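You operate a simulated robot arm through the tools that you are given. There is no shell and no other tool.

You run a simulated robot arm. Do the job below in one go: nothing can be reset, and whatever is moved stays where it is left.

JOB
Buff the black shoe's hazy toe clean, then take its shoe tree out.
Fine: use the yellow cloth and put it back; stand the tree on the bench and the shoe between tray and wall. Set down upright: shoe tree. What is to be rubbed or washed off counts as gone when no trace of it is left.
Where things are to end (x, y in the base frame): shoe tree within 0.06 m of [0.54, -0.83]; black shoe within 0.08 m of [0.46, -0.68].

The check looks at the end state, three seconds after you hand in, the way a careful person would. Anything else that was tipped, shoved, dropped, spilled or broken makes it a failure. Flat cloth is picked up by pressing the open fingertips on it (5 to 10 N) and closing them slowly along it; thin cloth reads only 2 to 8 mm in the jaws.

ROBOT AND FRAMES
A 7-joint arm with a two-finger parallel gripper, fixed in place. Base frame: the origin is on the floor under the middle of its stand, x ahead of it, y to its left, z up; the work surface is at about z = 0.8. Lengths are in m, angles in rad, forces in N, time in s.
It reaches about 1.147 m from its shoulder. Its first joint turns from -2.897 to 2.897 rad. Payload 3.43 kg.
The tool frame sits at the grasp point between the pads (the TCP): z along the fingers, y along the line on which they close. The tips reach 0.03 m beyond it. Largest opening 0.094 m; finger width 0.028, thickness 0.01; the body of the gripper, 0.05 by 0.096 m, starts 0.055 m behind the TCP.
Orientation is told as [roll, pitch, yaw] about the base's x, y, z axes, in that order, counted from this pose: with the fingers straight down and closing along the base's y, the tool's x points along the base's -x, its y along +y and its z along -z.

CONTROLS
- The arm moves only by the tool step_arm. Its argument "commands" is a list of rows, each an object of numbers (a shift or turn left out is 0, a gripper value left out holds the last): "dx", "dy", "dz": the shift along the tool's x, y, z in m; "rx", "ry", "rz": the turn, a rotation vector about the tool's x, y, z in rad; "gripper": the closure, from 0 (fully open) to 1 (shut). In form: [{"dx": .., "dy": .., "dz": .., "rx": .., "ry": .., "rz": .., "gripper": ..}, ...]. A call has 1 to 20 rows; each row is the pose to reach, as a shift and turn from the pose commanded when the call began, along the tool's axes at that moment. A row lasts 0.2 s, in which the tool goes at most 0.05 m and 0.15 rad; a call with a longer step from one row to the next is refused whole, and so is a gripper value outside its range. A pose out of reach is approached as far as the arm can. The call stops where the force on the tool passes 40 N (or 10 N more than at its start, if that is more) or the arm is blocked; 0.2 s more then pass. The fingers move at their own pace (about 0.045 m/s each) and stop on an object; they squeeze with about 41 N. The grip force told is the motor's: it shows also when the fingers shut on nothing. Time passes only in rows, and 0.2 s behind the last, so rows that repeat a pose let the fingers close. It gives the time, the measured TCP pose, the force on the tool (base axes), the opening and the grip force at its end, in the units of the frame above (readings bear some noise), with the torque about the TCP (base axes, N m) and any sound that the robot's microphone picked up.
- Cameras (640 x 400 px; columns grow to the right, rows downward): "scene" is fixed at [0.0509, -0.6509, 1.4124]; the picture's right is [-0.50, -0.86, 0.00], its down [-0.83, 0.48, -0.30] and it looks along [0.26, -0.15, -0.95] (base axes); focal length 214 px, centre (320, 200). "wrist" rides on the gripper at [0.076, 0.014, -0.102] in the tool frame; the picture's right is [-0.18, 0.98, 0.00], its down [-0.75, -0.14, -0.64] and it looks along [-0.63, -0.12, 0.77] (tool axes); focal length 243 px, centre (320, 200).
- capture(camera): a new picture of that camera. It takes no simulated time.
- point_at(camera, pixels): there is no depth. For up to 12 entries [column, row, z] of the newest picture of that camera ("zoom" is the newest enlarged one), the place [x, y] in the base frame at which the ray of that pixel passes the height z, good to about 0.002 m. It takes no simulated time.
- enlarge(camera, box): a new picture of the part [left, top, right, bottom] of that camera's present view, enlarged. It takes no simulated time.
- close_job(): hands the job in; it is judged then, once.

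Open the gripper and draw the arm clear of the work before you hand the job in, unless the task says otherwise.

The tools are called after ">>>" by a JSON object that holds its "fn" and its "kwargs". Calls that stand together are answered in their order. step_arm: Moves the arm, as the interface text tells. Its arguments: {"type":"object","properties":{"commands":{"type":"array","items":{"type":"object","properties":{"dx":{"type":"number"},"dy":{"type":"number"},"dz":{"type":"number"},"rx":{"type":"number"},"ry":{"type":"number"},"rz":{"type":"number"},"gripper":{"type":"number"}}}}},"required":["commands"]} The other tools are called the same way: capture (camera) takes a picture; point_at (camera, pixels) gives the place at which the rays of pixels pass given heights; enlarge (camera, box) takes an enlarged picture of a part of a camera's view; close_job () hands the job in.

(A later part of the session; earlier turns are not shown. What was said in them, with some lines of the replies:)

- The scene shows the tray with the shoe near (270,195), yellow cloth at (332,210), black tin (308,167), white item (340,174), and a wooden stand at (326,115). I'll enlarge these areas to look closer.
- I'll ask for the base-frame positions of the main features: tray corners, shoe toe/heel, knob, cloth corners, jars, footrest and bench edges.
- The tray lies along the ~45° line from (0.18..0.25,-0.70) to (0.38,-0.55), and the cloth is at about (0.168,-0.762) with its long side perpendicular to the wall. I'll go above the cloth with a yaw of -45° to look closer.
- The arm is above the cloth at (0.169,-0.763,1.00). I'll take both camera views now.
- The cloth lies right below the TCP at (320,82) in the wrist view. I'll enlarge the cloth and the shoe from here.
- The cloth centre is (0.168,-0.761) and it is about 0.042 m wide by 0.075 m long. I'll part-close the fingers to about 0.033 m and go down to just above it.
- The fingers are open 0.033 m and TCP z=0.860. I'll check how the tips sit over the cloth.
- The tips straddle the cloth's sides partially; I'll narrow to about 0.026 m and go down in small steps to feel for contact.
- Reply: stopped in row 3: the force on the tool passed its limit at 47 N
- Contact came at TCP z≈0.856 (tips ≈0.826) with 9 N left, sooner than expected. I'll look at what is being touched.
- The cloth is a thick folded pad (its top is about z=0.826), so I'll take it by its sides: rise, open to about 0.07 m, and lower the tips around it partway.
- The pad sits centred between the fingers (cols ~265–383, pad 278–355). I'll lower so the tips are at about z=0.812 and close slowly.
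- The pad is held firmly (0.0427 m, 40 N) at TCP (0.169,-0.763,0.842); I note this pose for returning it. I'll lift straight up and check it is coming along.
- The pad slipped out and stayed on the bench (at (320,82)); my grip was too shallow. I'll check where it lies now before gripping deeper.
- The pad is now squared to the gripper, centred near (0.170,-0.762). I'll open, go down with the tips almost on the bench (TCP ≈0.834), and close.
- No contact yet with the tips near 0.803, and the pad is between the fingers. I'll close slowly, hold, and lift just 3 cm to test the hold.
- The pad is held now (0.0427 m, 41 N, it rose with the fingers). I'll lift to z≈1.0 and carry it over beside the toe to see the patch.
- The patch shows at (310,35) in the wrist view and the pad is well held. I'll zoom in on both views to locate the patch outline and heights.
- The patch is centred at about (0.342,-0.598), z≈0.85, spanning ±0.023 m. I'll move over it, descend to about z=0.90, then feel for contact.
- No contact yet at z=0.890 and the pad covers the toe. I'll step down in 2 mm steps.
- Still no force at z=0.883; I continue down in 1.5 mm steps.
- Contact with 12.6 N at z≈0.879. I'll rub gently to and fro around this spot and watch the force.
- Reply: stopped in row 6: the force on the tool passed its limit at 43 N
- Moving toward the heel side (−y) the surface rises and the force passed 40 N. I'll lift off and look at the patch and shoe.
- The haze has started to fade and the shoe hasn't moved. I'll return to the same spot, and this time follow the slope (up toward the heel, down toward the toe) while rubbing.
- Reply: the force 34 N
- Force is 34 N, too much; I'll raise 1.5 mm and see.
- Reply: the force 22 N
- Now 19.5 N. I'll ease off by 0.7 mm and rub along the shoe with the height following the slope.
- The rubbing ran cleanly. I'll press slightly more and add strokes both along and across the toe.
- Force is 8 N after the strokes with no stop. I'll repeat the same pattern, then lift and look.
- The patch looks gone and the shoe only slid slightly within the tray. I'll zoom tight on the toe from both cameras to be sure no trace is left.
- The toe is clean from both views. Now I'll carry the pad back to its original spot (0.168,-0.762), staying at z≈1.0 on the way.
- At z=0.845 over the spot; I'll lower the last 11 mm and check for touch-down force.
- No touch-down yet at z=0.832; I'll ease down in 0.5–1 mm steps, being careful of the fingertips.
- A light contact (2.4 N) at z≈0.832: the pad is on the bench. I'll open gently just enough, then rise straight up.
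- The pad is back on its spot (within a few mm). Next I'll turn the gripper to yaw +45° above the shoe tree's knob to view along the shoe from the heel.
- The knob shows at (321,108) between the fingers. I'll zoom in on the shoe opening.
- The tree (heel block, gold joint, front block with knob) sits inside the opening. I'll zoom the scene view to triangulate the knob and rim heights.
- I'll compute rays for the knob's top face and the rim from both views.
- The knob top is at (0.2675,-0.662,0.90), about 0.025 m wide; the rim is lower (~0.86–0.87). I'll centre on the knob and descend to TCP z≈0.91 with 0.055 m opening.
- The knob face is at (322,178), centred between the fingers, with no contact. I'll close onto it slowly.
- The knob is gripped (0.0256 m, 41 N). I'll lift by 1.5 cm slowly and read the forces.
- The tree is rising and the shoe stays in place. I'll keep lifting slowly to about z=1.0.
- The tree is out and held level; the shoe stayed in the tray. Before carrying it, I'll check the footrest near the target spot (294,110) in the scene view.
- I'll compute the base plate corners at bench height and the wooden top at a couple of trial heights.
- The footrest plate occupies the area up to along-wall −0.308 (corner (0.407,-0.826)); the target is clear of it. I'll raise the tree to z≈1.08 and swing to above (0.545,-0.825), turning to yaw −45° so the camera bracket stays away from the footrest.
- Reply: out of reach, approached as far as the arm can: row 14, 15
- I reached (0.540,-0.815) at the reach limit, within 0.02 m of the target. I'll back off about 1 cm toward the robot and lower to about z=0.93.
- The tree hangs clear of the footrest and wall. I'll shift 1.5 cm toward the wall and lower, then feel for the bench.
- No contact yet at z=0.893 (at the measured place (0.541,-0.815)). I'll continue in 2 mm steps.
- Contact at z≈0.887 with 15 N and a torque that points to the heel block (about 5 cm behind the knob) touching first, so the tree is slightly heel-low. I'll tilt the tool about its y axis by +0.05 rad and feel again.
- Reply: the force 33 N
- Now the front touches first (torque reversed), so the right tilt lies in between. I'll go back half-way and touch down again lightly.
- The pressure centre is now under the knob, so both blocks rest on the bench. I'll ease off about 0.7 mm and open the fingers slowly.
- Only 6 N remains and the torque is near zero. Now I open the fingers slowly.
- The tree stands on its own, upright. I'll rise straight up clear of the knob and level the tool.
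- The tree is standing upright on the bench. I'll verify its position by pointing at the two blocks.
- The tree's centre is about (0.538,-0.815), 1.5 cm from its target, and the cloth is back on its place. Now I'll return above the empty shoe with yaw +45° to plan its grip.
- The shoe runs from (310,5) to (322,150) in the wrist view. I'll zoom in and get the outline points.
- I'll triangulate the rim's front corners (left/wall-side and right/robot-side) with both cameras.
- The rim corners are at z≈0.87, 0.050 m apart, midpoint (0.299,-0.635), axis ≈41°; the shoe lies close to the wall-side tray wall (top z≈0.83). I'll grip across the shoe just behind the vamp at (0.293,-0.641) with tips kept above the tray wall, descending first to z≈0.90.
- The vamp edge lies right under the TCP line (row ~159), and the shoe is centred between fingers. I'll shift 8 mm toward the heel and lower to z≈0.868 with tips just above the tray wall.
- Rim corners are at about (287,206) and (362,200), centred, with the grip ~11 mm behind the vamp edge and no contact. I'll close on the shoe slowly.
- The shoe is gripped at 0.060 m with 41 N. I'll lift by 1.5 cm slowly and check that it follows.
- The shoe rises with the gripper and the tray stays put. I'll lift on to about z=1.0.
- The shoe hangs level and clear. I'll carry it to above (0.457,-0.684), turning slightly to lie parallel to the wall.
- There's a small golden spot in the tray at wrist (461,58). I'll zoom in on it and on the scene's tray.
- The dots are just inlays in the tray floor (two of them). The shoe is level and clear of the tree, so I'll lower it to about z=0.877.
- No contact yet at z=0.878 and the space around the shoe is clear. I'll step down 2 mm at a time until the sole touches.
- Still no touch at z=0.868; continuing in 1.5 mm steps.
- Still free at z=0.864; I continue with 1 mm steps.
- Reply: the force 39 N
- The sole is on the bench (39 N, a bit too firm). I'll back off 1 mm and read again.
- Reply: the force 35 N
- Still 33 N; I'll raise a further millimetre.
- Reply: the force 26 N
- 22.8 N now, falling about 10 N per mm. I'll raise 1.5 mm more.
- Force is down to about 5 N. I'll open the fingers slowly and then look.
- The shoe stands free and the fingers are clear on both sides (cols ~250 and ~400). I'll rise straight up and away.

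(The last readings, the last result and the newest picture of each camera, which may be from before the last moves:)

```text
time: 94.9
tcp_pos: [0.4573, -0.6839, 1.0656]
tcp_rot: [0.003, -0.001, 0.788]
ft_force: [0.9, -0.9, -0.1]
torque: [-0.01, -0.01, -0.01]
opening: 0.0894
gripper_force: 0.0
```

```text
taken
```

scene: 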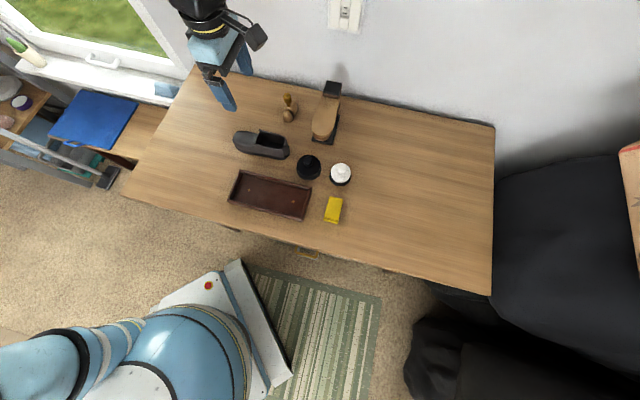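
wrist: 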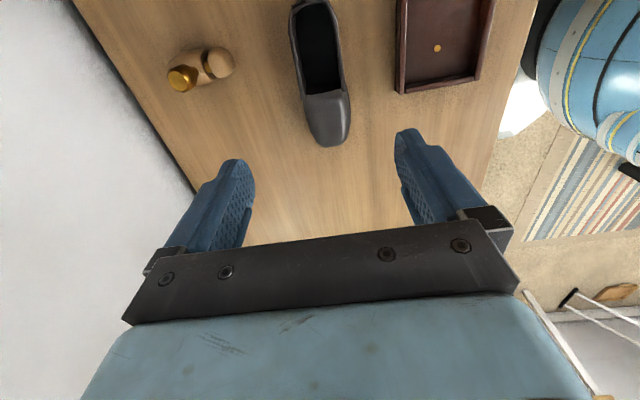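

The shoe stands on the bench between tray and wall, and the tree stands upright. I'll check details: shoe toe cleanliness, positions, jars, tray, and cloth.

>>> {"fn": "enlarge", "kwargs": {"camera": "scene", "box": [215, 85, 365, 230]}}

>>> {"fn": "enlarge", "kwargs": {"camera": "wrist", "box": [260, 0, 380, 160]}}

>>> {"fn": "point_at", "kwargs": {"camera": "scene", "pixels": [[233, 145, 0.82], [289, 156, 0.82], [261, 145, 0.83], [287, 116, 0.815], [291, 107, 0.82], [288, 98, 0.885], [332, 210, 0.81], [308, 167, 0.8], [340, 174, 0.8]]}}

>>> {"fn": "enlarge", "kwargs": {"camera": "scene", "box": [225, 120, 300, 168]}}

```text
2.76 times, centred on (290, 158) of scene
```

zoom: 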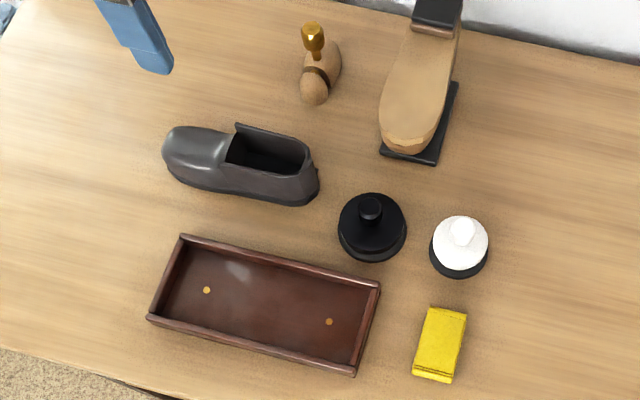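

```text
2.50 times, centred on (320, 80) of wrist
```

zoom: 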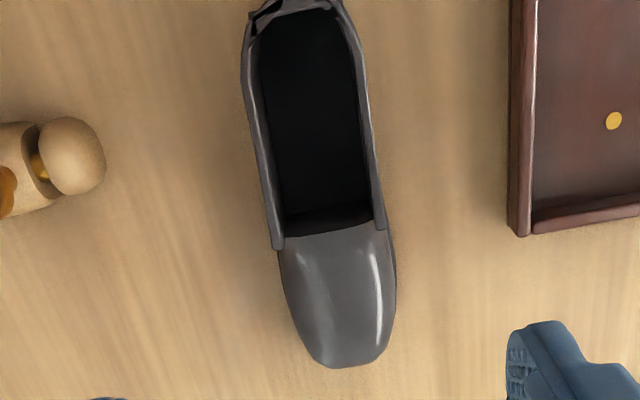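

```text
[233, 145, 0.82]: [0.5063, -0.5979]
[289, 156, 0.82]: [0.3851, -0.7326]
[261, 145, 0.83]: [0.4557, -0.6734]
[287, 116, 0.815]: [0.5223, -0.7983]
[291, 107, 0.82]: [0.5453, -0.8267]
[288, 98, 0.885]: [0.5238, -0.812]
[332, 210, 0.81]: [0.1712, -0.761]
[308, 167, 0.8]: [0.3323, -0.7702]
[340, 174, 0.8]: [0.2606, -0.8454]
```

```text
8.33 times, centred on (262, 144) of scene
```

zoom: 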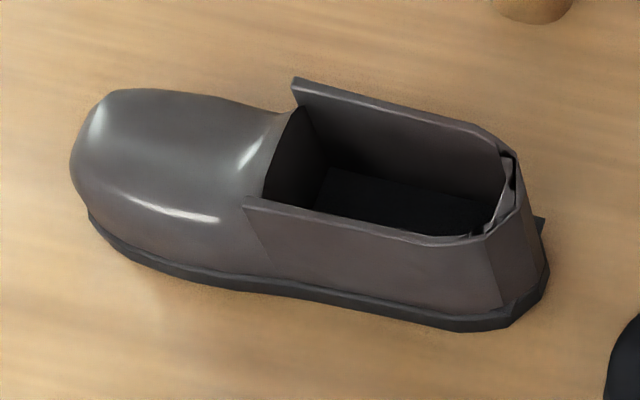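

Everything checks: shoe flat at about (0.45,-0.67) with a clean toe, tree upright at about (0.535,-0.81), cloth, jars, tray and footrest in place. I'll draw the arm back to near its start pose with the gripper open.

>>> {"fn": "step_arm", "kwargs": {"commands": [{"dz": -0.02, "gripper": 0}, {"dz": -0.035, "dx": -0.012, "dy": 0.026}, {"dz": -0.035, "dx": -0.028, "dy": 0.06}, {"dz": -0.035, "dx": -0.045, "dy": 0.095}, {"dz": -0.035, "dx": -0.062, "dy": 0.13}, {"dz": -0.035, "dx": -0.079, "dy": 0.165}, {"dz": -0.035, "dx": -0.096, "dy": 0.2}, {"dz": -0.035, "dx": -0.1138, "dy": 0.24}, {"dz": -0.035, "dx": -0.1138, "dy": 0.24}]}}

>>> {"fn": "capture", "kwargs": {"camera": "scene"}}

>>> {"fn": "enlarge", "kwargs": {"camera": "scene", "box": [215, 70, 365, 230]}}

```text
time: 96.9
tcp_pos: [0.3677, -0.4355, 1.1006]
tcp_rot: [0.003, -0.002, 0.787]
ft_force: [-0.3, 0.2, 0.0]
torque: [0.0, -0.03, 0.02]
opening: 0.0939
gripper_force: 0.0
```

```text
taken
```

scene: 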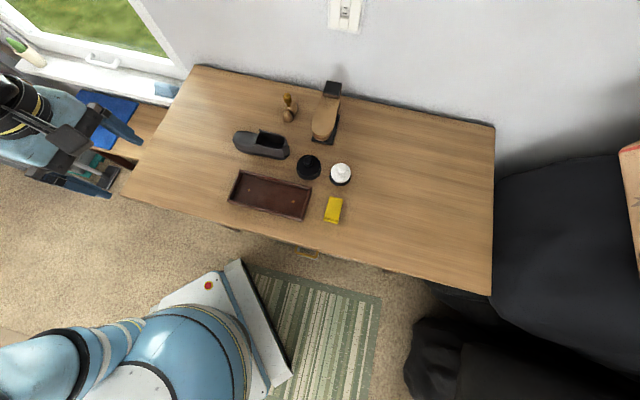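

```text
2.50 times, centred on (290, 150) of scene
```

zoom: 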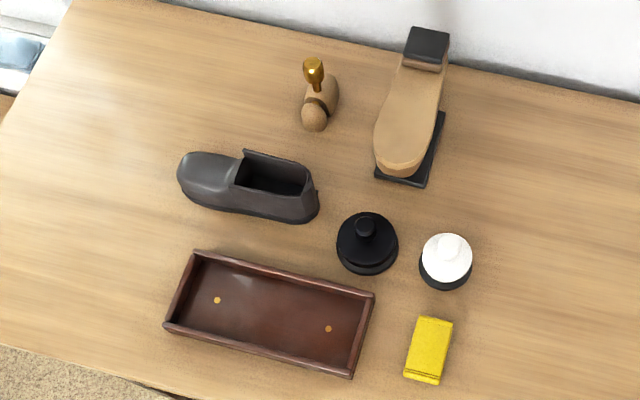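

The arm is clear with the gripper open. The final view shows the clean shoe between tray and wall, the tree standing upright, and the cloth back in its place, so I hand the job in.

>>> {"fn": "close_job", "kwargs": {}}

```text
The job is handed in.
```

The job is done and handed in. The last pictures show every item where it should be. The result of the check has not come back to me.

- **Toe:** I rubbed the haze off with the yellow cloth. Close views from both cameras showed no trace left.
- **Yellow cloth:** it is back where it started, within a few millimetres.
- **Shoe tree:** it came out of the shoe cleanly and stands upright on the bench at about (0.535, -0.81), about 2 cm from its target.
- **Black shoe:** it sits flat between the tray and the wall at about (0.45, -0.67), within 2 cm of its target.
- **Everything else:** the tray, both jars and the footrest are where they were, and nothing was tipped or dropped. My first try at lifting the cloth slipped, so it stayed on the bench and turned a few degrees.

The arm is drawn back near its start position with the gripper fully open.
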